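You operate a simulated robot arm through the tools that you are given. There is no shell and no other tool. Be economical: measure what you need, move in short steps, check, and stop when the job is done.

Carry out the task below with a simulated robot arm. There is one attempt and no reset: what you move stays moved.

TASK
Dock the vacuum's flat battery by the square mark, fit the one with the orange cap, try high, switch off.
Fine: the vacuum is off to begin with.
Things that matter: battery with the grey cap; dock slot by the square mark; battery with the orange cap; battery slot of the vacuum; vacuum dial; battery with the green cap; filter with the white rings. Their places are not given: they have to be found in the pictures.

Only the result counts: the job must be done as asked and must still hold three seconds after the hand-in. Knocking over, shifting, dropping, spilling or breaking anything else fails it. A push-on lid holds only when it is set on centred and level and pressed home; a screw cap is set on level and turned clockwise until tight.

THE ROBOT
A 7-joint arm with a two-finger parallel gripper, fixed in place. Base frame: the origin is at the foot of the arm, x ahead of it, y to its left, z up; the work surface is at about z = 0. Readings come in mm, degrees, newtons and seconds.
With the tool pointing down near the work surface it reaches from about 220 to 580 mm from the base axis. Its first joint turns from -66.0 to 66.0 degrees. Payload 2.5 kg.
The tool frame sits at the grasp point between the pads (the TCP): z along the fingers, y along the line on which they close. The tips reach 23 mm beyond it. Largest opening 94 mm; finger width 38, thickness 10; the body of the gripper, 54 by 96 mm, starts 39 mm behind the TCP.
Orientation is that of the tool frame in the base frame, as a unit quaternion [x, y, z, w]. With the fingers straight down and closing along the base's y, the tool's x points along the base's -x, its y along +y and its z along -z.

THE INTERFACE
- The arm moves only by the tool servo_tool. Its argument "steps" is one flat list of numbers, 7 for each row, row after row: the opening in per cent of the stroke, from 0 (shut) to 100 (fully open), then the shift along the base's x, y, z in units of 150 mm (1.0 is 150 mm), then the turn, a rotation vector about the base's x, y, z in units of 45 degrees (1.0 is 45 degrees). In form: [gripper, dx, dy, dz, ax, ay, az, gripper, dx, dy, dz, ax, ay, az, ...]. A call has 1 to 10 rows; each row is the pose to reach, as a shift and turn from the pose commanded when the call began. A call with a number of a shift or a turn outside -1 to 1 is refused whole. A row lasts 0.2 s, in which the tool goes at most 50 mm and 8.6 degrees; a call with a longer step from one row to the next is refused whole, and so is a gripper value outside its range. A pose out of reach is approached as far as the arm can. The call stops where the force on the tool passes 40 N (or 10 N more than at its start, if that is more) or the arm is blocked; 0.2 s more then pass. Each finger travels about 108 mm/s and halts on what it meets, pressing with about 25 N; the grip force reading is that of the motor and also rises with nothing between the fingers. The clock runs only during rows and for 0.2 s after the last one: add rows that repeat a pose to give the fingers time. The reply holds the time, the measured pose of the TCP, the force on the tool along the base axes, the opening and the grip force, in the units named above and with some noise.
- Cameras (640 x 400 px; columns grow to the right, rows downward): "scene" is fixed at [123.4, -408.3, 549.5]; the picture's right is [0.80, -0.60, 0.00], its down [-0.32, -0.42, -0.85] and it looks along [0.51, 0.68, -0.52] (base axes); focal length 322 px, centre (320, 200). "wrist" rides on the gripper at [-39, 0, -44] in the tool frame; the picture's right is [0.00, -1.00, 0.00], its down [0.97, 0.00, -0.24] and it looks along [0.24, 0.00, 0.97] (tool axes); focal length 218 px, centre (320, 200).
- camera(camera): a new picture of that camera. The clock stands still meanwhile.
- probe_pixels(camera, pixels): for up to 12 pixels [column, row] of the newest picture of that camera ("zoom" is the newest enlarged one), the place [x, y, z] in the base frame of the surface seen there, good to about 3 mm. The clock stands still meanwhile.
- enlarge(camera, box): a new picture of the part [left, top, right, bottom] of that camera's present view, enlarged. The clock stands still meanwhile.
- finish_job(): hands the job in; it is judged then, once.

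Go step by step. Measure first, check grasps and placings, and put right what went wrong. The budget is 80 turns and 38 pictures, counting those below and the enlarged ones. Unless the task says otherwise, let go and move clear before handing in, and close with one line.

The tools are called after "Call:" as name(argument=value, ...) on one line, values as JSON. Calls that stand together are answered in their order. servo_tool: Moves the arm, as the interface text tells. Its arguments: {"type":"object","properties":{"steps":{"type":"array","items":{"type":"number"}}},"required":["steps"]} The other tools are called the same way: camera (camera) takes a picture; probe_pixels (camera, pixels) gives the place of the surface under pixels of a picture; enlarge (camera, box) takes an enlarged picture of a part of a camera's view; finish_job () hands the job in.

At the start:

```text
time: 0.0
eef_pos: [441.7, -22.8, 395.5]
orientation: [0.001, 1.0, 0.0, 0.001]
force: [0.3, -0.1, -0.2]
finger_gap: 93.8
finger_force: 0.0
```

scene: 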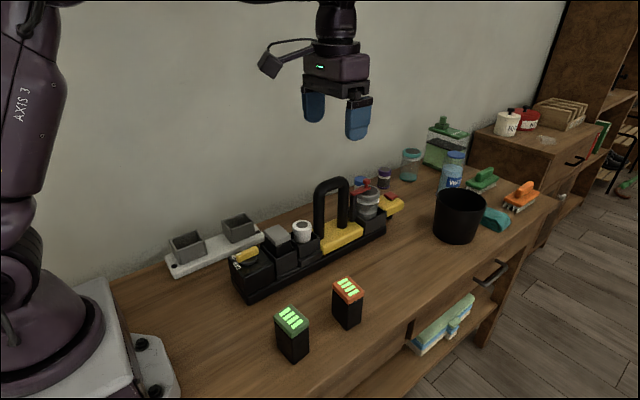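
wrist: 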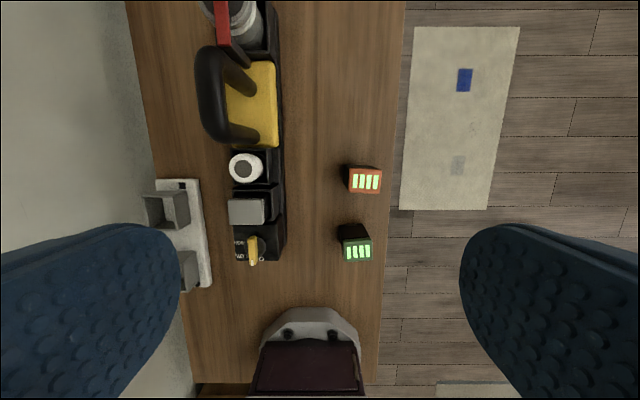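

The vacuum lies along the bench with a yellow dial (245,255), grey-capped battery (278,235) and white filter (302,230), and the dock is behind it at (215,245). I'll look closer.

Call:
enlarge(camera="scene", box=[150, 190, 310, 300])

Call:
enlarge(camera="wrist", box=[140, 130, 300, 290])

```text
3.64 times, centred on (230, 245) of scene
```

zoom: 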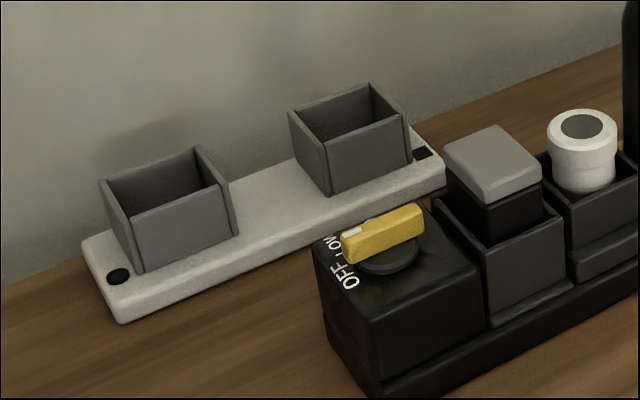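

```text
2.50 times, centred on (220, 210) of wrist
```

zoom: 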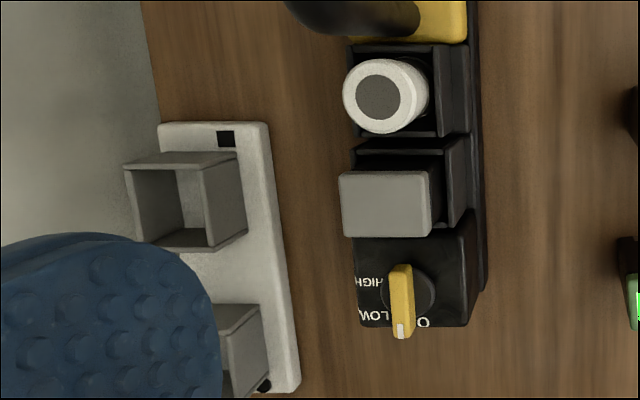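

The square mark is beside the far slot (zoom 226,138). Next I measure the slot, grey battery, filter and dial.

Call:
probe_pixels(camera="zoom", pixels=[[226, 138], [130, 168], [234, 155], [243, 230], [162, 248], [342, 176], [424, 172], [430, 232], [346, 234], [401, 268], [400, 332], [430, 295]])

Call:
probe_pixels(camera="wrist", pixels=[[351, 171], [380, 171], [380, 191], [352, 191], [344, 241], [370, 240], [371, 259], [346, 260], [246, 167], [257, 198], [250, 225], [190, 185]])

Call:
probe_pixels(camera="scene", pixels=[[185, 246], [238, 230], [278, 235], [245, 255], [348, 290], [346, 318], [291, 320], [292, 350], [284, 256], [300, 226]])

```text
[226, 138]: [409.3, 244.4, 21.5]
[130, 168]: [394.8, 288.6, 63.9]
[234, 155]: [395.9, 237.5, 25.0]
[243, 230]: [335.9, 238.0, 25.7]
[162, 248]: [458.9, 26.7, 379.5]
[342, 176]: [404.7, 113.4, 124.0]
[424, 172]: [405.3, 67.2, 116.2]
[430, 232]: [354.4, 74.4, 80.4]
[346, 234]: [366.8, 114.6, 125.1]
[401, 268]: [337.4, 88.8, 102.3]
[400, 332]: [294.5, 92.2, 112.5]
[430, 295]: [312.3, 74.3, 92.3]
```

```text
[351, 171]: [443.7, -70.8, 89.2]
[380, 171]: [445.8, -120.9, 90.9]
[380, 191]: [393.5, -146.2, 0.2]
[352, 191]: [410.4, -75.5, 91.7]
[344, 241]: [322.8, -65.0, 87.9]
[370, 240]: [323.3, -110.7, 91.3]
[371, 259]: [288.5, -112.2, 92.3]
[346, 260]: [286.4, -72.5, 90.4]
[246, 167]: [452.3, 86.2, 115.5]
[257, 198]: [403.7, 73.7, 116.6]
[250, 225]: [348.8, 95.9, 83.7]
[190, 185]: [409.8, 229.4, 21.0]
```

```text
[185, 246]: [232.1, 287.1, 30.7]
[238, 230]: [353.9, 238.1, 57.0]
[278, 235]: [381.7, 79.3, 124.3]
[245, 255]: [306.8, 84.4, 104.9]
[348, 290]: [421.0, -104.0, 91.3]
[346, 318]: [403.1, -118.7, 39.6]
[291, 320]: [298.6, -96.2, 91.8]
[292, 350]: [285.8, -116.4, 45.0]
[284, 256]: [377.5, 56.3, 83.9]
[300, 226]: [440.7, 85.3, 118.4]
```

Batteries are about 36×48×91 mm with long side along y. I'll move the wrist camera over the dock and dial to see the slot's inside and the wall.

Call:
servo_tool(steps=[100, -0.1, 0.3, 0, 0, 0, 0, 100, -0.2, 0.6, 0, 0, 0, 0, 100, -0.3, 0.9, 0, 0, 0, 0, 100, -0.37, 1.0, 0, 0, 0, 0, 100, -0.37, 1.0, 0, 0, 0, 0])

Call:
camera(camera="wrist")

```text
time: 1.2
eef_pos: [388.2, 127.0, 394.3]
orientation: [0.002, 1.0, -0.001, 0.001]
force: [0.5, -0.9, 0.6]
finger_gap: 94.2
finger_force: 0.1
```

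```text
33 pictures are left
```

wrist: 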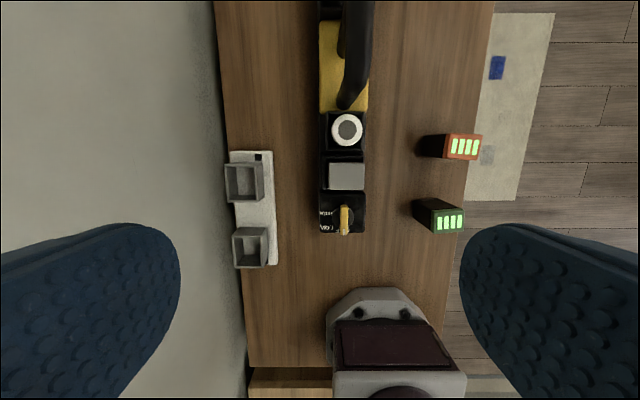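

Call:
enlarge(camera="wrist", box=[210, 130, 310, 230])

Call:
probe_pixels(camera="zoom", pixels=[[98, 220], [302, 205], [340, 430], [106, 450], [125, 240], [285, 230], [220, 320], [320, 130], [60, 300], [40, 300], [320, 400], [210, 460]])

Call:
probe_pixels(camera="wrist", pixels=[[329, 162], [363, 162], [363, 190], [329, 190], [344, 207], [344, 233], [320, 165], [366, 165], [346, 199], [340, 130], [215, 200], [225, 120]])

```text
4.00 times, centred on (260, 180) of wrist
```

zoom: 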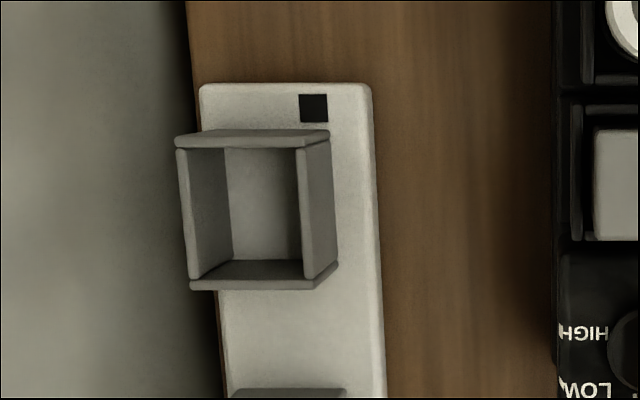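

```text
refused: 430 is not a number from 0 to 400
```

```text
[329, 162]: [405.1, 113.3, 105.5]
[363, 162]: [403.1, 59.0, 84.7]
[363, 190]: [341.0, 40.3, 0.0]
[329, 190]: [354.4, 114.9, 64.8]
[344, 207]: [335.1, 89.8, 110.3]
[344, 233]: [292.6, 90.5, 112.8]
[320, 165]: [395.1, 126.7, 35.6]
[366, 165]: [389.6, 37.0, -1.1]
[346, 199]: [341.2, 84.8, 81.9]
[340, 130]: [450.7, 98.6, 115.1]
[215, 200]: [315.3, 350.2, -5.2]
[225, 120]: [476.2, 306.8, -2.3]
```

Call:
probe_pixels(camera="zoom", pixels=[[181, 152], [300, 142], [324, 137], [331, 263], [307, 276], [196, 284], [313, 108], [265, 200], [371, 100], [384, 380], [215, 100], [100, 200]])

Call:
enlarge(camera="wrist", box=[300, 140, 390, 240])

```text
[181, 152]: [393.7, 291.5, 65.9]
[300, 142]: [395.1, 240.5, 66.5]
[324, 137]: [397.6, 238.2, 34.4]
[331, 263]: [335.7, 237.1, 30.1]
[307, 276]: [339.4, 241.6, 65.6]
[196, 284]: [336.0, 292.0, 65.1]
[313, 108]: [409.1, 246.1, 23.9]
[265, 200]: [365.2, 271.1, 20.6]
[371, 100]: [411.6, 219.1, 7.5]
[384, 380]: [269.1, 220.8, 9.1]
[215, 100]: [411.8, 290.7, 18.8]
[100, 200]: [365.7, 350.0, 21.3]
```

```text
4.00 times, centred on (345, 190) of wrist
```

zoom: 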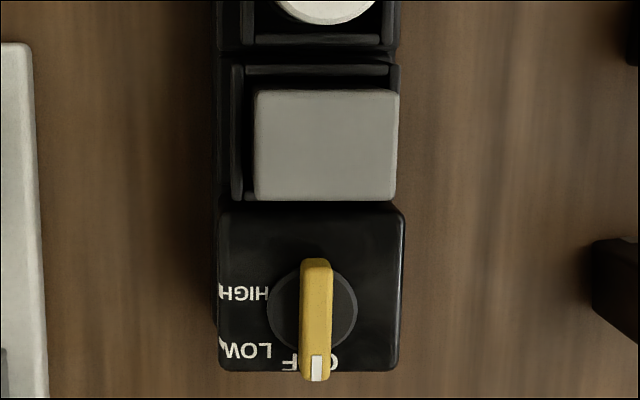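

The wall is at y=350, leaving space. The dock slot might be turned 90° relative to the battery, so I go lower over it for precise dimensions.

Call:
servo_tool(steps=[100, 0, 0.25, -0.2, 0, 0, 0, 100, -0.1, 0.5, -0.4, 0, 0, 0, 100, -0.2, 0.75, -0.6, 0, 0, 0, 100, -0.3, 0.92, -0.8, 0, 0, 0, 100, -0.3, 0.92, -1.0, 0, 0, 0, 100, -0.3, 0.92, -1.0, 0, 0, 0])

Call:
camera(camera="wrist")

```text
refused: row 2 steps farther than a row can; nothing moved
```

```text
30 pictures are left
```

wrist: 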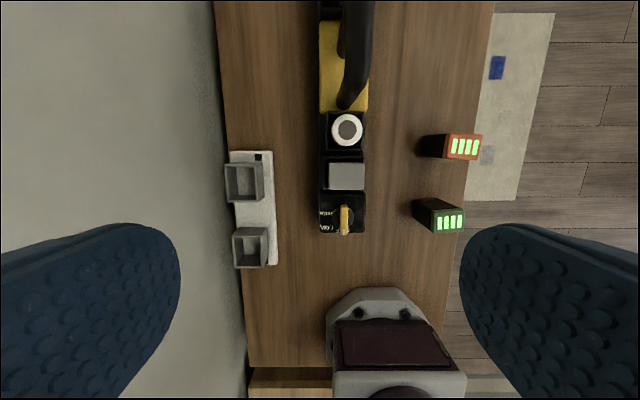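

The move was refused for a too-long row; I'll resend with shorter rows.

Call:
servo_tool(steps=[100, 0, 0.22, -0.2, 0, 0, 0, 100, -0.06, 0.44, -0.4, 0, 0, 0, 100, -0.12, 0.66, -0.6, 0, 0, 0, 100, -0.2, 0.88, -0.8, 0, 0, 0, 100, -0.3, 0.92, -1.0, 0, 0, 0, 100, -0.3, 0.92, -1.0, 0, 0, 0])

Call:
camera(camera="wrist")

```text
time: 2.6
eef_pos: [342.1, 264.7, 245.5]
orientation: [0.002, 1.0, -0.001, 0.001]
force: [0.2, 0.7, 0.0]
finger_gap: 94.1
finger_force: 0.0
```

```text
29 pictures are left
```

wrist: 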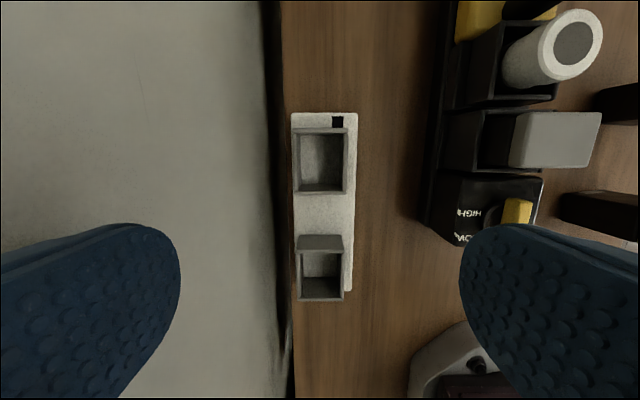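

Call:
enlarge(camera="wrist", box=[270, 100, 370, 200])

Call:
probe_pixels(camera="wrist", pixels=[[294, 130], [346, 130], [346, 192], [294, 192], [320, 160], [299, 245], [342, 245], [342, 299], [299, 299], [517, 114], [601, 114], [510, 165]])

```text
4.00 times, centred on (320, 150) of wrist
```

zoom: 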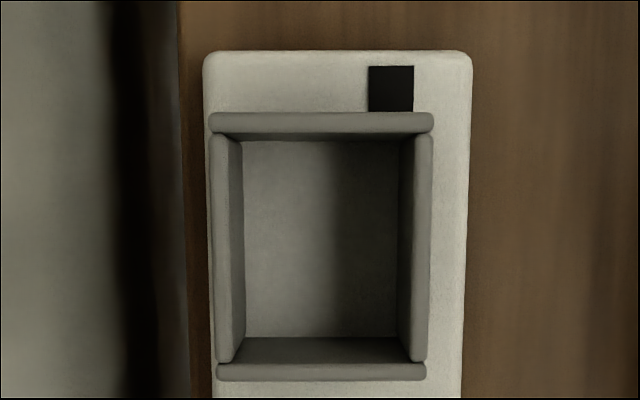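

```text
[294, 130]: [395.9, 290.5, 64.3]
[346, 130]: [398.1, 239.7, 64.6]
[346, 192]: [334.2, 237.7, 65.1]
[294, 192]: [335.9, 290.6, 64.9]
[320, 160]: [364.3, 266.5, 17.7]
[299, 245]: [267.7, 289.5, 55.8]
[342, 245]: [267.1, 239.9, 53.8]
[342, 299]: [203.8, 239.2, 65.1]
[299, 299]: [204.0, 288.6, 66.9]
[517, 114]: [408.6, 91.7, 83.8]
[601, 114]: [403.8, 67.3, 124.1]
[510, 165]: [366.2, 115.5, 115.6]
```

The slot's inner opening is about 53 along x and 45 along y, centred (366, 265), so the battery must be turned 90° before docking. Let me check the scene picture for what protrudes from the gripper and for the handle.

Call:
camera(camera="scene")

Call:
probe_pixels(camera="scene", pixels=[[320, 185], [345, 183], [317, 232], [348, 210], [428, 300], [351, 277], [335, 284], [362, 294], [347, 302], [276, 309], [308, 324], [290, 335]])

```text
27 pictures are left
```

scene: 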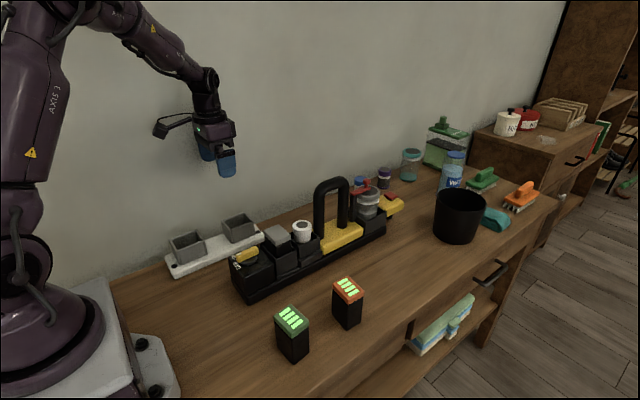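

```text
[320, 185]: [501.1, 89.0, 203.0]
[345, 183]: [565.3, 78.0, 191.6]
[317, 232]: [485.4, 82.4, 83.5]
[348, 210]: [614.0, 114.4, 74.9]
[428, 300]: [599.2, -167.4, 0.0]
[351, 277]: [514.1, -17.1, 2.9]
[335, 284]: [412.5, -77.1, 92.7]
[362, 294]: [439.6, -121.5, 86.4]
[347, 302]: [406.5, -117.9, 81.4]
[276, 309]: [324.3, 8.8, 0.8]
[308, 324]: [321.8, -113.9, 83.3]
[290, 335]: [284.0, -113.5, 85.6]
```

Call:
probe_pixels(camera="scene", pixels=[[160, 130], [155, 128], [180, 122], [215, 130], [228, 165], [167, 133]])

```text
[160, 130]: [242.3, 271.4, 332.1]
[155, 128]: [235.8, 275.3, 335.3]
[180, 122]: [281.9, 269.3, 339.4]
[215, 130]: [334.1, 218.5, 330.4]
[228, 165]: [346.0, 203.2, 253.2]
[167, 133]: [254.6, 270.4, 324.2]
```

The protruding box sits 100 mm towards the tool's +x at TCP+80 mm, so a +90° turn keeps it away from the wall. Now I move above the grey battery.

Call:
servo_tool(steps=[100, 0.07, -0.3, 0, 0, 0, 0, 100, 0.14, -0.6, 0, 0, 0, 0, 100, 0.22, -0.9, 0, 0, 0, 0, 100, 0.293, -1.0, 0, 0, 0, 0, 100, 0.293, -1.0, 0, 0, 0, 0])

Call:
servo_tool(steps=[100, 0, -0.16, 0, 0, 0, 0, 100, 0, -0.16, 0, 0, 0, 0])

Call:
camera(camera="wrist")

```text
time: 3.8
eef_pos: [382.7, 113.9, 248.3]
orientation: [0.001, 1.0, 0.0, 0.001]
force: [-1.1, 0.4, -0.1]
finger_gap: 93.9
finger_force: 0.2
```

```text
time: 4.4
eef_pos: [384.4, 89.3, 245.7]
orientation: [0.001, 1.0, 0.0, 0.0]
force: [0.7, -0.2, 0.3]
finger_gap: 93.8
finger_force: 0.0
```

```text
26 pictures are left
```

wrist: 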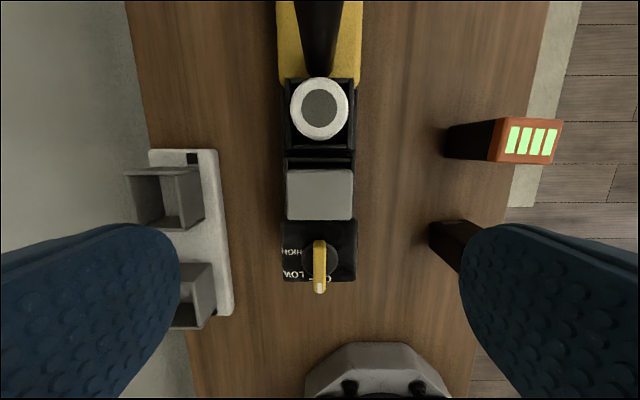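

Call:
probe_pixels(camera="wrist", pixels=[[288, 171], [352, 171], [352, 218], [288, 218], [320, 194], [320, 243], [320, 289], [305, 262], [338, 262], [286, 160], [355, 160], [320, 160]])

Call:
enlarge(camera="wrist", box=[270, 150, 370, 290])

```text
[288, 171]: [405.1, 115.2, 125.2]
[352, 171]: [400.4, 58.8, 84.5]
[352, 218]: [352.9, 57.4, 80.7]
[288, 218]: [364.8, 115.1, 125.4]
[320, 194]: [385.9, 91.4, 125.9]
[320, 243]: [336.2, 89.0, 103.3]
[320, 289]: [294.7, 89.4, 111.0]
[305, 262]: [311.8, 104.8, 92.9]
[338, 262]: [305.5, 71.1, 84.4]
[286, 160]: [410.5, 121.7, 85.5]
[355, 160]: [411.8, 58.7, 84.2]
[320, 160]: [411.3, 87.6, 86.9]
```

```text
2.86 times, centred on (320, 220) of wrist
```

zoom: 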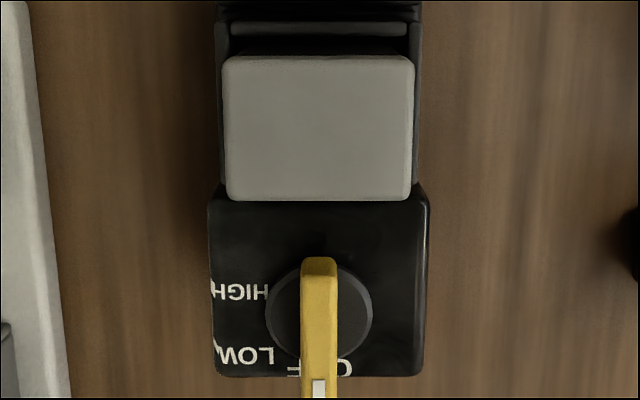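

The grey cap is centred at about (385, 89.5) with top at 125; pocket walls end at z≈85. I descend to TCP z≈113 and close along y.

Call:
servo_tool(steps=[100, 0, 0, -0.3, 0, 0, 0, 100, 0, 0, -0.6, 0, 0, 0, 100, 0, 0, -0.8, 0, 0, 0, 100, 0, 0, -0.88, 0, 0, 0, 100, 0, 0, -0.88, 0, 0, 0, 0, 0, 0, -0.88, 0, 0, 0, 0, 0, 0, -0.88, 0, 0, 0, 0, 0, 0, -0.88, 0, 0, 0])

```text
time: 6.2
eef_pos: [384.4, 90.6, 111.3]
orientation: [0.001, 1.0, 0.0, 0.001]
force: [0.1, 0.2, -1.3]
finger_gap: 52.0
finger_force: 24.8
```

Gripped (gap 52 mm). Lift straight up.

Call:
servo_tool(steps=[0, 0, 0, 0.15, 0, 0, 0, 0, 0, 0, 0.35, 0, 0, 0, 0, 0, 0, 0.6, 0, 0, 0, 0, 0, 0, 0.85, 0, 0, 0, 0, 0, 0, 1.0, 0, 0, 0, 0, 0, 0, 1.0, 0, 0, 0])

Call:
camera(camera="scene")

Call:
camera(camera="wrist")

```text
time: 7.6
eef_pos: [385.4, 90.4, 263.8]
orientation: [0.001, 1.0, 0.0, 0.001]
force: [-0.1, 0.0, -2.6]
finger_gap: 52.0
finger_force: 25.0
```

```text
24 pictures are left
```

scene: 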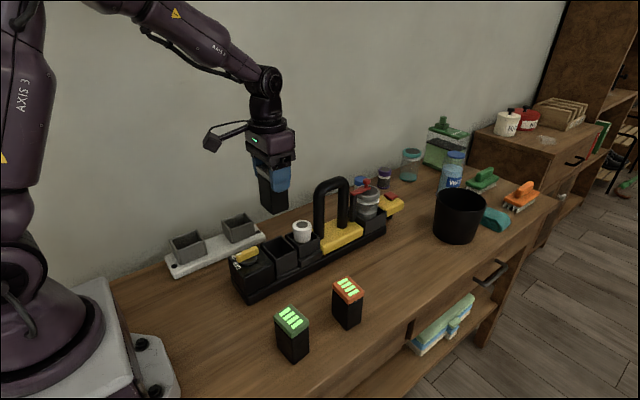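

```text
23 pictures are left
```

wrist: 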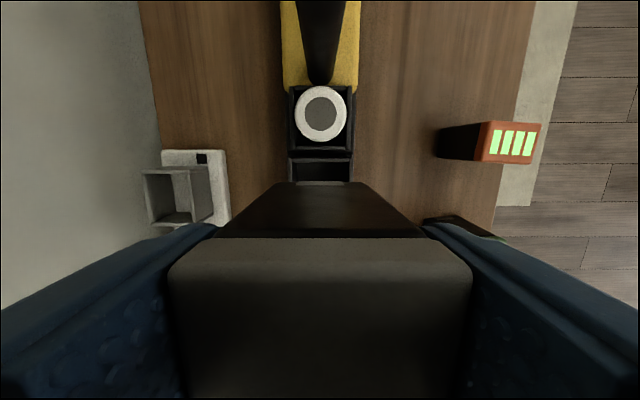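

The battery is out and level. Now go over the dock while turning +90° about z, in two calls.

Call:
servo_tool(steps=[0, -0.02, 0.15, 0, 0, 0, 0.17, 0, -0.05, 0.35, 0, 0, 0, 0.34, 0, -0.08, 0.55, 0, 0, 0, 0.51, 0, -0.11, 0.75, 0, 0, 0, 0.68, 0, -0.13, 0.95, 0, 0, 0, 0.85, 0, -0.13, 1.0, 0, 0, 0, 1.0, 0, -0.13, 1.0, 0, 0, 0, 1.0])

Call:
servo_tool(steps=[0, 0, 0.05, 0, 0, 0, 0.17, 0, 0, 0.1, 0, 0, 0, 0.34, 0, 0, 0.15, 0, 0, 0, 0.51, 0, 0, 0.163, 0, 0, 0, 0.68, 0, 0, 0.163, 0, 0, 0, 0.85, 0, 0, 0.163, 0, 0, 0, 1.0, 0, 0, 0.163, 0, 0, 0, 1.0])

Call:
camera(camera="wrist")

Call:
camera(camera="scene")

```text
time: 9.2
eef_pos: [367.9, 240.1, 260.5]
orientation: [-0.383, 0.924, 0.0, 0.001]
force: [0.5, 0.8, -2.8]
finger_gap: 52.0
finger_force: 24.4
```

```text
time: 10.8
eef_pos: [366.3, 265.6, 263.0]
orientation: [0.707, -0.707, 0.0, -0.001]
force: [-0.2, 0.5, -2.9]
finger_gap: 51.9
finger_force: 24.7
```

```text
22 pictures are left
```

wrist: 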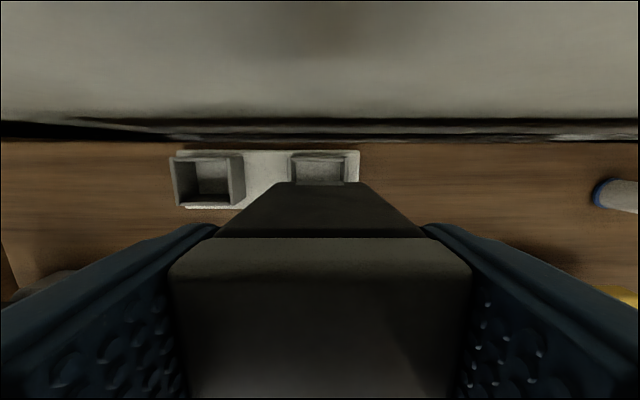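

```text
21 pictures are left
```

scene: 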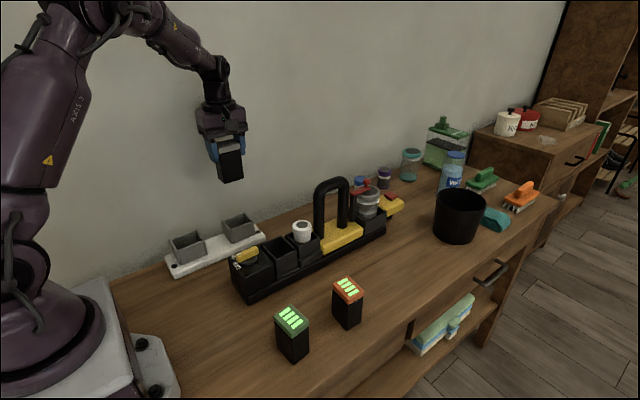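

Battery and long side are now along x. I descend to just above the rim and check alignment.

Call:
servo_tool(steps=[0, 0, -0.006, -0.25, 0, 0, 0, 0, 0, -0.006, -0.5, 0, 0, 0, 0, 0, -0.006, -0.72, 0, 0, 0, 0, 0, -0.006, -0.75, 0, 0, 0, 0, 0, -0.006, -0.75, 0, 0, 0])

Call:
enlarge(camera="scene", box=[160, 140, 290, 270])

Call:
camera(camera="wrist")

```text
time: 12.0
eef_pos: [367.1, 264.7, 150.1]
orientation: [-0.706, 0.708, 0.001, 0.001]
force: [0.7, -0.1, -2.4]
finger_gap: 51.9
finger_force: 25.1
```

```text
3.08 times, centred on (225, 205) of scene
```

zoom: 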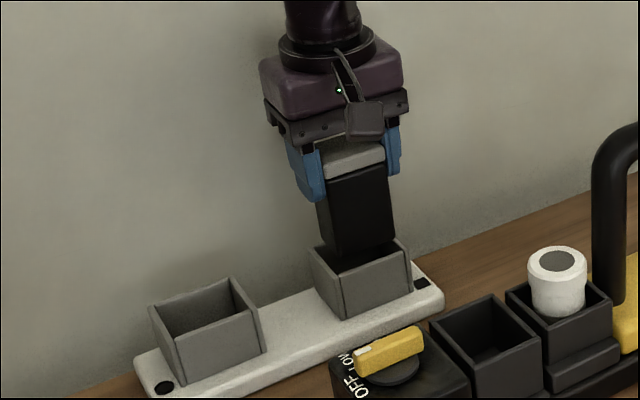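

```text
19 pictures are left
```

wrist: 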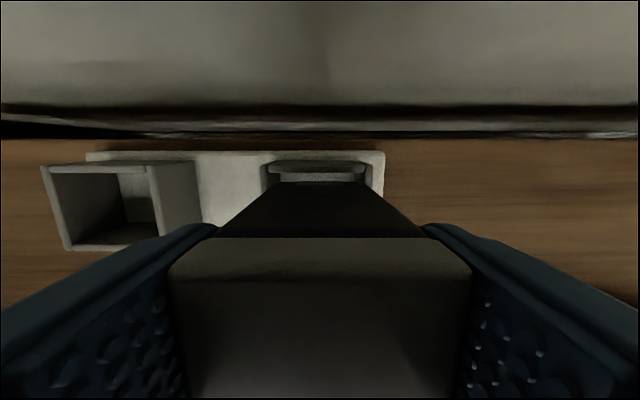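

Slot centre appears ~1.5 mm to the -x side of the battery. I correct and lower slowly.

Call:
servo_tool(steps=[0, -0.008, 0, 0, 0, 0, 0, 0, -0.008, 0, -0.06, 0, 0, 0, 0, -0.008, 0, -0.12, 0, 0, 0, 0, -0.008, 0, -0.18, 0, 0, 0, 0, -0.008, 0, -0.24, 0, 0, 0, 0, -0.008, 0, -0.28, 0, 0, 0, 0, -0.008, 0, -0.32, 0, 0, 0, 0, -0.008, 0, -0.34, 0, 0, 0])

```text
time: 13.8
eef_pos: [366.8, 265.1, 98.1]
orientation: [-0.706, 0.708, 0.001, 0.001]
force: [-0.6, -0.7, -2.1]
finger_gap: 51.8
finger_force: 25.6
```

It slid in freely to TCP z=98. Lower the last few mm until contact.

Call:
servo_tool(steps=[0, 0, 0, -0.02, 0, 0, 0, 0, 0, 0, -0.04, 0, 0, 0, 0, 0, 0, -0.06, 0, 0, 0])

```text
time: 14.6
eef_pos: [366.9, 264.2, 92.7]
orientation: [-0.707, 0.708, 0.0, 0.004]
force: [1.0, 1.3, 24.2]
finger_gap: 51.8
finger_force: 24.7
```

Contact with 24 N: it is seated on the floor. Ease off, open and rise.

Call:
servo_tool(steps=[0, 0, 0, 0.02, 0, 0, 0, 80, 0, 0, 0.02, 0, 0, 0, 80, 0, 0, 0.02, 0, 0, 0, 80, 0, 0, 0.02, 0, 0, 0, 80, 0, 0, 0.2, 0, 0, 0, 80, 0, 0, 0.5, 0, 0, 0, 80, 0, 0, 0.8, 0, 0, 0, 80, 0, 0, 1.0, 0, 0, 0, 80, 0, 0, 1.0, 0, 0, 0])

Call:
enlarge(camera="scene", box=[150, 180, 300, 300])

```text
time: 16.6
eef_pos: [366.0, 264.7, 238.3]
orientation: [-0.706, 0.708, 0.001, 0.001]
force: [0.1, 0.2, 0.0]
finger_gap: 75.1
finger_force: 0.0
```

```text
3.33 times, centred on (225, 240) of scene
```

zoom: 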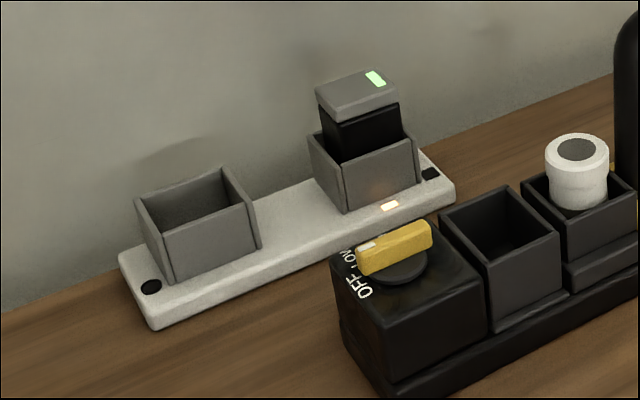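

The dock shows a charging light (zoom 390,205), so the grey battery is docked. Now turn back and travel to above the orange-capped battery.

Call:
servo_tool(steps=[100, 0, -0.1, 0.1, 0, 0, -0.17, 100, 0.02, -0.3, 0.2, 0, 0, -0.34, 100, 0.04, -0.5, 0.3, 0, 0, -0.51, 100, 0.06, -0.7, 0.3, 0, 0, -0.68, 100, 0.08, -0.9, 0.3, 0, 0, -0.85, 100, 0.1, -1.0, 0.3, 0, 0, -1.0])

Call:
servo_tool(steps=[100, 0.03, -0.2, 0, 0, 0, -0.17, 100, 0.06, -0.4, 0, 0, 0, -0.34, 100, 0.1, -0.6, 0, 0, 0, -0.51, 100, 0.13, -0.8, 0, 0, 0, -0.68, 100, 0.17, -1.0, 0, 0, 0, -0.85, 100, 0.2, -1.0, 0, 0, 0, -1.0])

Call:
servo_tool(steps=[100, 0.05, -0.2, -0.1, 0, 0, 0, 100, 0.1, -0.4, -0.2, 0, 0, 0, 100, 0.113, -0.405, -0.3, 0, 0, 0, 100, 0.113, -0.405, -0.3, 0, 0, 0])

Call:
camera(camera="wrist")

```text
time: 18.0
eef_pos: [381.0, 114.3, 285.0]
orientation: [-0.381, 0.925, 0.0, 0.001]
force: [-0.8, 0.6, -0.5]
finger_gap: 93.8
finger_force: 0.1
```

```text
time: 19.4
eef_pos: [411.9, -37.5, 286.2]
orientation: [0.002, 1.0, 0.001, 0.001]
force: [0.3, 0.2, 0.2]
finger_gap: 94.0
finger_force: 0.1
```

```text
time: 20.4
eef_pos: [428.5, -97.4, 242.5]
orientation: [0.0, 1.0, 0.0, 0.001]
force: [-0.3, 0.1, 0.6]
finger_gap: 94.1
finger_force: 0.0
```

```text
17 pictures are left
```

wrist: 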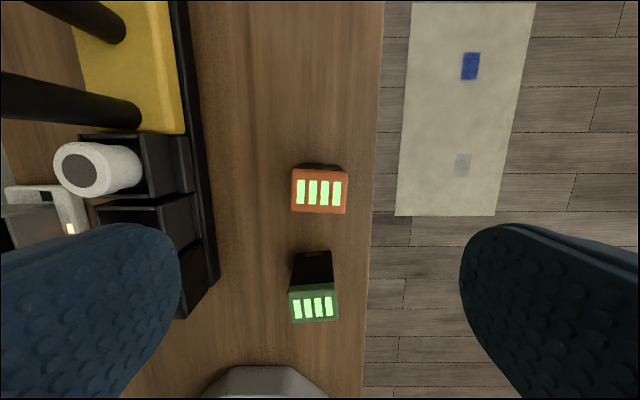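

Call:
enlarge(camera="wrist", box=[280, 150, 360, 230])

Call:
probe_pixels(camera="wrist", pixels=[[294, 171], [346, 174], [344, 211], [293, 209], [319, 190]])

```text
5.00 times, centred on (320, 190) of wrist
```

zoom: 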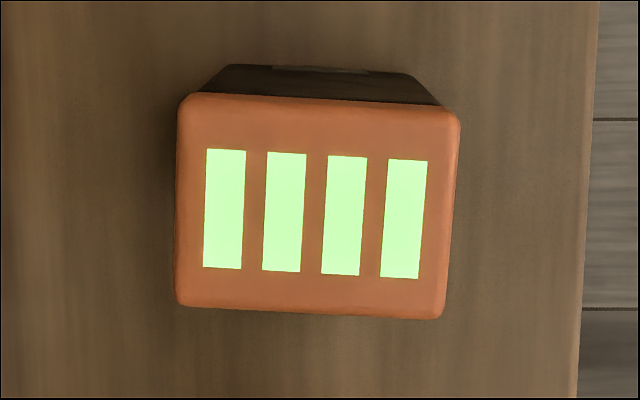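

```text
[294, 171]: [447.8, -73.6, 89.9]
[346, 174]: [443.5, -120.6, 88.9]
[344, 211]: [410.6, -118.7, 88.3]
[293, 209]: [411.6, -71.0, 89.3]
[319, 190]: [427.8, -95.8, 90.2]
```

Orange battery is centred ~(428, -96.5), turned about -3.2°. I align and descend to TCP z≈76.5, then grip.

Call:
servo_tool(steps=[100, 0, 0.004, -0.3, 0, 0, -0.071, 100, 0, 0.004, -0.6, 0, 0, -0.071, 100, 0, 0.004, -0.85, 0, 0, -0.071, 100, 0, 0.004, -1.0, 0, 0, -0.071, 100, 0, 0.004, -1.0, 0, 0, -0.071])

Call:
servo_tool(steps=[100, 0, 0, -0.06, 0, 0, 0, 100, 0, 0, -0.107, 0, 0, 0, 100, 0, 0, -0.107, 0, 0, 0, 0, 0, 0, -0.107, 0, 0, 0, 0, 0, 0, -0.107, 0, 0, 0, 0, 0, 0, -0.107, 0, 0, 0])

```text
time: 21.6
eef_pos: [431.1, -98.0, 91.6]
orientation: [0.029, 1.0, 0.0, 0.001]
force: [0.2, -0.7, -0.5]
finger_gap: 94.0
finger_force: 0.0
```

```text
time: 23.0
eef_pos: [429.2, -96.5, 75.5]
orientation: [0.029, 1.0, 0.001, 0.001]
force: [0.2, 0.1, -0.1]
finger_gap: 51.8
finger_force: 25.2
```

Gripped (51.8 mm). Lift, straighten by +3.2°, and carry to the vacuum's pocket.

Call:
servo_tool(steps=[0, 0, 0, 0.2, 0, 0, 0, 0, 0, 0, 0.5, 0, 0, 0, 0, 0, 0, 0.8, 0, 0, 0.071, 0, 0, 0, 1.0, 0, 0, 0.071, 0, 0, 0, 1.0, 0, 0, 0.071])

Call:
servo_tool(steps=[0, -0.06, 0.2, 0, 0, 0, 0, 0, -0.15, 0.5, 0, 0, 0, 0, 0, -0.25, 0.75, 0, 0, 0, 0, 0, -0.285, 1.0, 0, 0, 0, 0, 0, -0.285, 1.0, 0, 0, 0, 0])

Call:
servo_tool(steps=[0, 0, 0.15, 0, 0, 0, 0, 0, 0, 0.24, 0, 0, 0, 0, 0, 0, 0.24, 0, 0, 0, 0])

Call:
camera(camera="wrist")

```text
time: 24.2
eef_pos: [430.6, -96.2, 226.4]
orientation: [0.001, 1.0, -0.001, 0.0]
force: [-0.4, 0.1, -2.6]
finger_gap: 52.0
finger_force: 24.9
```

```text
time: 25.4
eef_pos: [385.8, 55.0, 221.2]
orientation: [0.001, 1.0, -0.001, 0.002]
force: [0.3, 0.0, -2.8]
finger_gap: 52.2
finger_force: 24.7
```

```text
time: 26.2
eef_pos: [385.8, 90.2, 225.0]
orientation: [0.0, 1.0, 0.0, 0.001]
force: [-0.1, -0.5, -2.7]
finger_gap: 52.0
finger_force: 25.0
```

```text
15 pictures are left
```

wrist: 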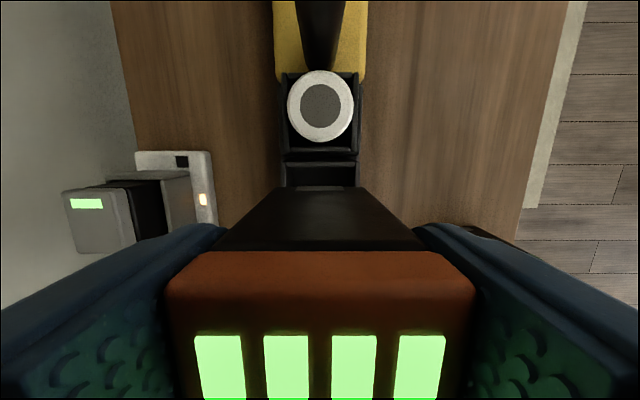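

Pocket is centred under the battery in y (cols 282–358); descend with care.

Call:
servo_tool(steps=[0, 0.001, -0.003, -0.2, 0, 0, 0, 0, 0.001, -0.003, -0.38, 0, 0, 0, 0, 0.001, -0.003, -0.38, 0, 0, 0, 0, 0.001, -0.003, -0.43, 0, 0, 0, 0, 0.001, -0.003, -0.48, 0, 0, 0, 0, 0.001, -0.003, -0.54, 0, 0, 0, 0, 0.001, -0.003, -0.6, 0, 0, 0, 0, 0.001, -0.003, -0.66, 0, 0, 0, 0, 0.001, -0.003, -0.71, 0, 0, 0, 0, 0.001, -0.003, -0.74, 0, 0, 0])

```text
time: 28.4
eef_pos: [385.8, 88.9, 113.2]
orientation: [0.002, 1.0, 0.0, 0.001]
force: [-0.2, 0.2, -2.9]
finger_gap: 51.8
finger_force: 25.2
```

Slid in without resistance to z=113. Lower the last bit until contact.

Call:
servo_tool(steps=[0, 0, 0, -0.015, 0, 0, 0, 0, 0, 0, -0.03, 0, 0, 0, 0, 0, 0, -0.04, 0, 0, 0])

```text
time: 29.2
eef_pos: [386.7, 89.4, 108.4]
orientation: [0.001, 1.0, 0.001, 0.003]
force: [-2.1, -2.8, 23.4]
finger_gap: 51.9
finger_force: 25.2
```

Seated with 23 N. Ease off, release, rise, and look at the dial.

Call:
servo_tool(steps=[0, 0, 0, 0.018, 0, 0, 0, 90, 0, 0, 0.018, 0, 0, 0, 90, 0, 0, 0.018, 0, 0, 0, 90, 0, 0, 0.018, 0, 0, 0, 90, 0, 0, 0.2, 0, 0, 0, 90, 0, 0, 0.5, 0, 0, 0, 90, -0.15, 0, 0.75, 0, 0, 0, 90, -0.35, 0, 0.9, 0, 0, 0, 90, -0.45, 0, 0.9, 0, 0, 0, 90, -0.45, 0, 0.9, 0, 0, 0])

Call:
camera(camera="wrist")

Call:
enlarge(camera="scene", box=[200, 200, 310, 310])

```text
time: 31.4
eef_pos: [319.1, 91.7, 242.1]
orientation: [0.0, 1.0, 0.001, 0.001]
force: [0.1, -0.3, -1.0]
finger_gap: 84.6
finger_force: 0.1
```

```text
14 pictures are left
```

wrist: 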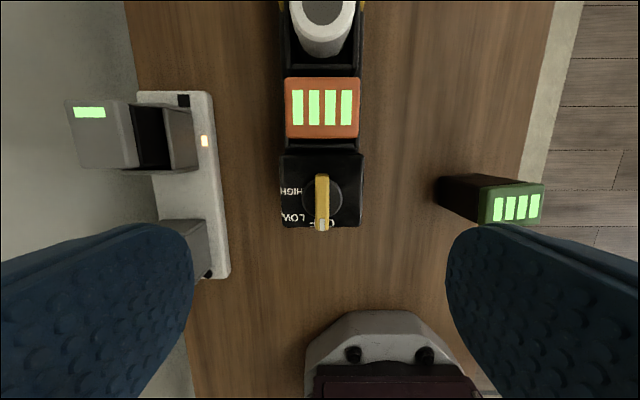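

```text
3.64 times, centred on (255, 255) of scene
```

zoom: 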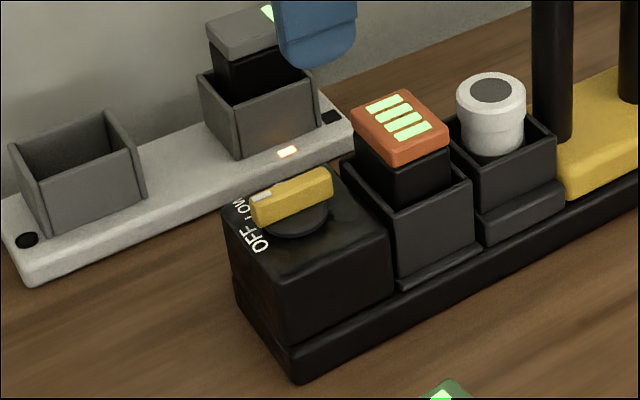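

Both batteries are in. Zoom in on the dial for its centre and label directions.

Call:
enlarge(camera="wrist", box=[275, 150, 370, 240])

Call:
probe_pixels(camera="wrist", pixels=[[322, 178], [322, 228], [317, 200], [327, 200], [322, 200], [303, 200], [341, 200], [291, 191], [294, 217], [332, 224], [322, 212]])

```text
4.44 times, centred on (322, 195) of wrist
```

zoom: 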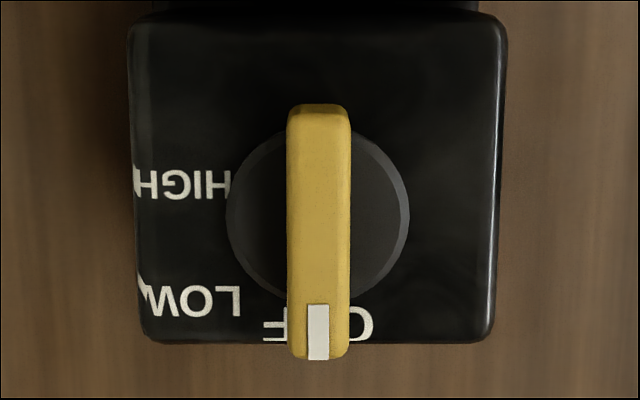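

```text
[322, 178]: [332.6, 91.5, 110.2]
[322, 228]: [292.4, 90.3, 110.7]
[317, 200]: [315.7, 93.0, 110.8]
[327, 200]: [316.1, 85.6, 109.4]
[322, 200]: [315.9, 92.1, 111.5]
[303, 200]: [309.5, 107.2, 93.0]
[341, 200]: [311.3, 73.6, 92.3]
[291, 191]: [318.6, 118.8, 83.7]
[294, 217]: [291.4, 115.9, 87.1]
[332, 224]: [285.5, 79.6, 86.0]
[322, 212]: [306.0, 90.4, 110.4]
```

The lever runs x 291–334 at y≈90.4, top z≈111, hub top ≈92, pivot ≈(312.5, 90.4). HIGH lies about 100° clockwise from OFF. I descend towards the lever with fingers half open.

Call:
servo_tool(steps=[50, -0.037, -0.006, -0.2, 0, 0, 0, 50, -0.037, -0.006, -0.45, 0, 0, 0, 50, -0.037, -0.006, -0.65, 0, 0, 0, 50, -0.037, -0.006, -0.65, 0, 0, 0, 50, -0.037, -0.006, -0.65, 0, 0, 0])

Call:
servo_tool(steps=[50, 0, 0, 0, 0, 0, 0])

```text
time: 32.6
eef_pos: [315.4, 89.1, 142.7]
orientation: [0.0, 1.0, 0.0, 0.002]
force: [1.2, -0.5, -0.2]
finger_gap: 46.9
finger_force: 0.0
```

```text
time: 33.0
eef_pos: [314.3, 88.7, 144.1]
orientation: [0.0, 1.0, 0.0, 0.001]
force: [0.0, -0.1, -0.5]
finger_gap: 47.0
finger_force: 0.1
```

Call:
servo_tool(steps=[50, -0.013, 0.008, -0.08, 0, 0, 0, 50, -0.013, 0.008, -0.16, 0, 0, 0, 50, -0.013, 0.008, -0.16, 0, 0, 0, 0, -0.013, 0.008, -0.16, 0, 0, 0, 0, -0.013, 0.008, -0.16, 0, 0, 0, 0, -0.013, 0.008, -0.16, 0, 0, 0])

```text
time: 34.4
eef_pos: [311.6, 90.7, 119.2]
orientation: [0.001, 1.0, 0.0, 0.001]
force: [0.6, -1.1, 0.2]
finger_gap: 11.9
finger_force: 25.2
```

The lever is gripped (11.9 mm). Turn the first 45° clockwise.

Call:
servo_tool(steps=[0, 0, 0, 0, 0, 0, -0.15, 0, 0, 0, 0, 0, 0, -0.3, 0, 0, 0, 0, 0, 0, -0.45, 0, 0, 0, 0, 0, 0, -0.6, 0, 0, 0, 0, 0, 0, -0.75, 0, 0, 0, 0, 0, 0, -0.9, 0, 0, 0, 0, 0, 0, -1.0, 0, 0, 0, 0, 0, 0, -1.0])

Call:
servo_tool(steps=[0, 0, 0, 0, 0, 0, -0.15, 0, 0, 0, 0, 0, 0, -0.3, 0, 0, 0, 0, 0, 0, -0.45, 0, 0, 0, 0, 0, 0, -0.6, 0, 0, 0, 0, 0, 0, -0.75, 0, 0, 0, 0, 0, 0, -0.9, 0, 0, 0, 0, 0, 0, -1.0, 0, 0, 0, 0, 0, 0, -1.0])

Call:
enlarge(camera="scene", box=[200, 190, 310, 310])

```text
time: 36.2
eef_pos: [309.9, 90.9, 120.8]
orientation: [0.385, 0.923, -0.001, 0.0]
force: [-0.1, 0.4, -0.7]
finger_gap: 11.5
finger_force: 25.2
```

```text
time: 38.0
eef_pos: [310.1, 90.0, 120.7]
orientation: [0.708, 0.706, -0.001, 0.0]
force: [-0.9, -0.2, 0.3]
finger_gap: 11.5
finger_force: 24.9
```

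```text
3.33 times, centred on (255, 250) of scene
```

zoom: 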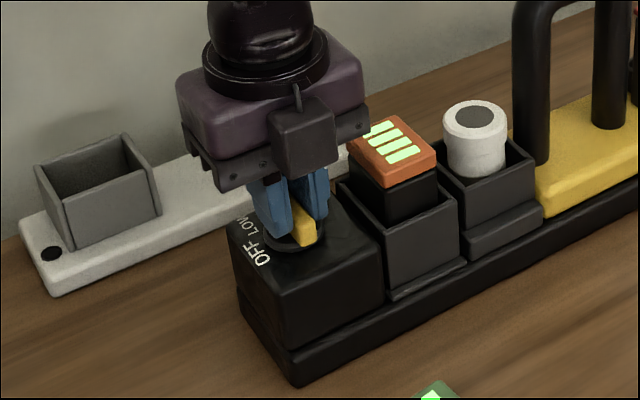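

At 90° the lever points +y. I turn ~10° more to match HIGH, then release and look.

Call:
servo_tool(steps=[0, 0, 0, 0, 0, 0, -0.1, 0, 0, 0, 0, 0, 0, -0.2, 0, 0, 0, 0, 0, 0, -0.22, 0, 0, 0, 0, 0, 0, -0.22])

Call:
servo_tool(steps=[45, 0, 0, 0, 0, 0, 0, 45, 0, 0, 0, 0, 0, 0, 45, 0, 0, 0.2, 0, 0, 0, 45, 0, 0, 0.5, 0, 0, 0, 45, 0, 0, 0.8, 0, 0, 0, 45, 0, 0, 0.8, 0, 0, 0])

Call:
camera(camera="wrist")

Call:
enlarge(camera="scene", box=[200, 190, 430, 310])

```text
time: 39.0
eef_pos: [311.5, 90.3, 119.9]
orientation: [0.766, 0.643, -0.001, 0.0]
force: [0.6, 2.0, -0.7]
finger_gap: 11.6
finger_force: 24.8
```

```text
time: 40.4
eef_pos: [309.6, 89.1, 242.8]
orientation: [0.766, 0.643, -0.001, 0.0]
force: [0.2, -0.2, 0.2]
finger_gap: 42.2
finger_force: 0.0
```

```text
10 pictures are left
```

wrist: 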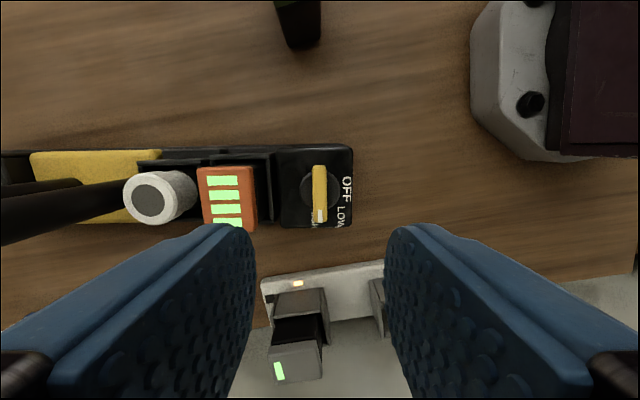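

```text
2.78 times, centred on (315, 250) of scene
```

zoom: 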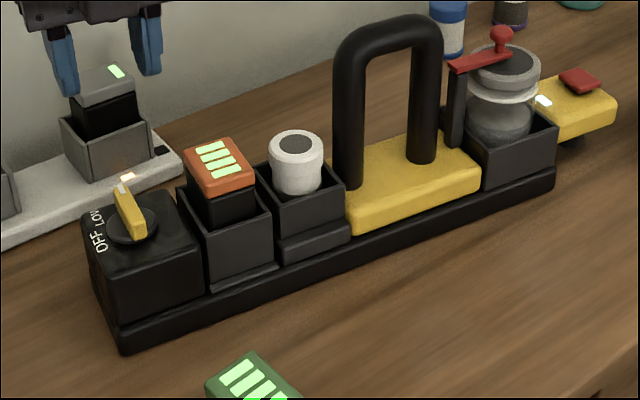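

A white lamp on the vacuum's nose (zoom 543,100) is lit. Zoom on the dial to confirm HIGH.

Call:
enlarge(camera="wrist", box=[270, 135, 370, 235])

```text
4.00 times, centred on (320, 185) of wrist
```

zoom: 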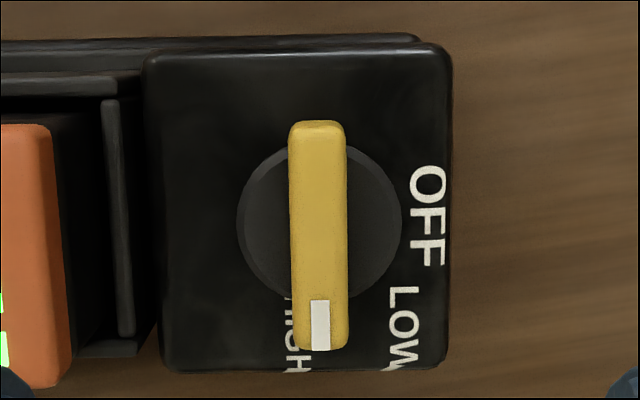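

Call:
probe_pixels(camera="zoom", pixels=[[320, 128], [320, 345], [300, 360], [290, 310], [405, 325], [428, 215], [240, 220], [400, 220]])

```text
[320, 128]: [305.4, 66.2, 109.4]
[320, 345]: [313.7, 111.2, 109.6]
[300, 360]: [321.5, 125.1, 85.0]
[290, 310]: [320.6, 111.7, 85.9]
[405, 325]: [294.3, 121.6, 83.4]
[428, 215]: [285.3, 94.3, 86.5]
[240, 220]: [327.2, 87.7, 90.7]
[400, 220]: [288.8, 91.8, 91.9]
```

The lever sits at ~100°, label HIGH at ~104–109°. I'll regrip, turn a few degrees more until any stop, and hold there.

Call:
servo_tool(steps=[45, 0, 0, -0.3, 0, 0, 0, 45, 0, 0, -0.6, 0, 0, 0, 45, 0, 0, -0.8, 0, 0, 0, 45, 0, 0, -0.8, 0, 0, 0, 0, 0, 0, -0.8, 0, 0, 0, 0, 0, 0, -0.8, 0, 0, 0, 0, 0, 0, -0.8, 0, 0, 0])

Call:
servo_tool(steps=[0, 0, 0, 0, 0, 0, -0.06, 0, 0, 0, 0, 0, 0, -0.12, 0, 0, 0, 0, 0, 0, -0.16, 0, 0, 0, 0, 0, 0, -0.16, 0, 0, 0, 0, 0, 0, -0.16, 0, 0, 0, 0, 0, 0, -0.16, 0, 0, 0, 0, 0, 0, -0.16])

Call:
enlarge(camera="scene", box=[200, 190, 430, 310])

```text
time: 42.0
eef_pos: [310.0, 88.1, 118.9]
orientation: [0.766, 0.643, -0.002, 0.0]
force: [0.9, 1.8, 0.3]
finger_gap: 11.6
finger_force: 25.1
```

```text
time: 43.6
eef_pos: [309.1, 88.9, 120.0]
orientation: [0.806, 0.593, 0.0, 0.0]
force: [1.2, 1.3, -0.1]
finger_gap: 11.9
finger_force: 24.8
```

```text
2.78 times, centred on (315, 250) of scene
```

zoom: 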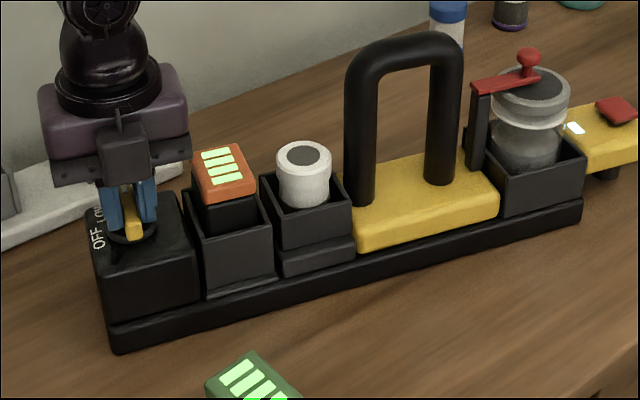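

The lamp still burns at ~107°, so HIGH has been tried. Now turn back counter-clockwise to OFF.

Call:
servo_tool(steps=[0, 0, 0, 0, 0, 0, 0.15, 0, 0, 0, 0, 0, 0, 0.3, 0, 0, 0, 0, 0, 0, 0.45, 0, 0, 0, 0, 0, 0, 0.6, 0, 0, 0, 0, 0, 0, 0.75, 0, 0, 0, 0, 0, 0, 0.9, 0, 0, 0, 0, 0, 0, 1.0])

Call:
servo_tool(steps=[0, 0, 0, 0, 0, 0, 0.15, 0, 0, 0, 0, 0, 0, 0.3, 0, 0, 0, 0, 0, 0, 0.45, 0, 0, 0, 0, 0, 0, 0.6, 0, 0, 0, 0, 0, 0, 0.75, 0, 0, 0, 0, 0, 0, 0.9, 0, 0, 0, 0, 0, 0, 1.0])

Call:
servo_tool(steps=[0, 0, 0, 0, 0, 0, 0.15, 0, 0, 0, 0, 0, 0, 0.3, 0, 0, 0, 0, 0, 0, 0.385, 0, 0, 0, 0, 0, 0, 0.385, 0, 0, 0, 0, 0, 0, 0.385])

```text
time: 45.2
eef_pos: [310.8, 90.0, 121.8]
orientation: [0.516, 0.857, 0.0, 0.001]
force: [1.4, -0.7, 0.7]
finger_gap: 11.6
finger_force: 25.1
```

```text
time: 46.8
eef_pos: [311.1, 89.1, 121.6]
orientation: [0.149, 0.989, 0.0, 0.001]
force: [-2.6, 0.4, 0.3]
finger_gap: 11.6
finger_force: 25.5
```

```text
time: 48.0
eef_pos: [310.2, 89.3, 120.7]
orientation: [-0.001, 1.0, 0.001, 0.002]
force: [-0.6, -0.7, -0.1]
finger_gap: 11.5
finger_force: 25.4
```

Tool is back at yaw 0. Release, rise, and check dial and lamp.

Call:
servo_tool(steps=[45, 0, 0, 0, 0, 0, 0, 45, 0, 0, 0, 0, 0, 0, 45, 0, 0, 0.2, 0, 0, 0, 45, 0, 0, 0.5, 0, 0, 0, 45, 0, 0, 0.8, 0, 0, 0, 45, 0, 0, 1.0, 0, 0, 0, 45, 0, 0, 1.0, 0, 0, 0])

Call:
enlarge(camera="wrist", box=[265, 140, 375, 250])

Call:
enlarge(camera="scene", box=[160, 190, 420, 310])

```text
time: 49.6
eef_pos: [309.3, 87.8, 269.1]
orientation: [-0.001, 1.0, 0.0, 0.001]
force: [-0.3, 0.4, -0.4]
finger_gap: 42.5
finger_force: 0.1
```

```text
3.64 times, centred on (320, 195) of wrist
```

zoom: 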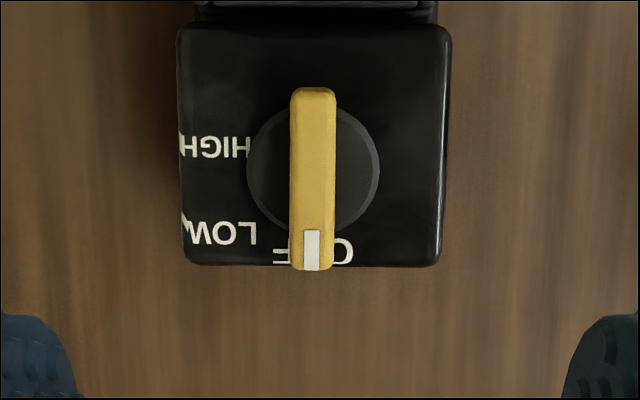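

```text
2.46 times, centred on (290, 250) of scene
```

zoom: 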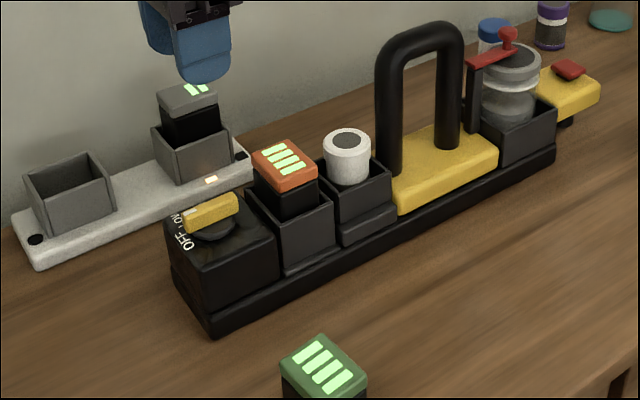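

The dial points to OFF, the nose lamp is out, the dock is charging the grey battery, the orange battery is fitted and the arm is clear, so I hand in.

Call:
finish_job()

```text
The job is handed in.
```

I put the flat grey-capped battery in the dock slot by the square mark and fitted the orange-capped one in the vacuum. The dial went to HIGH, where the vacuum's lamp lit, and I then switched it back to OFF.
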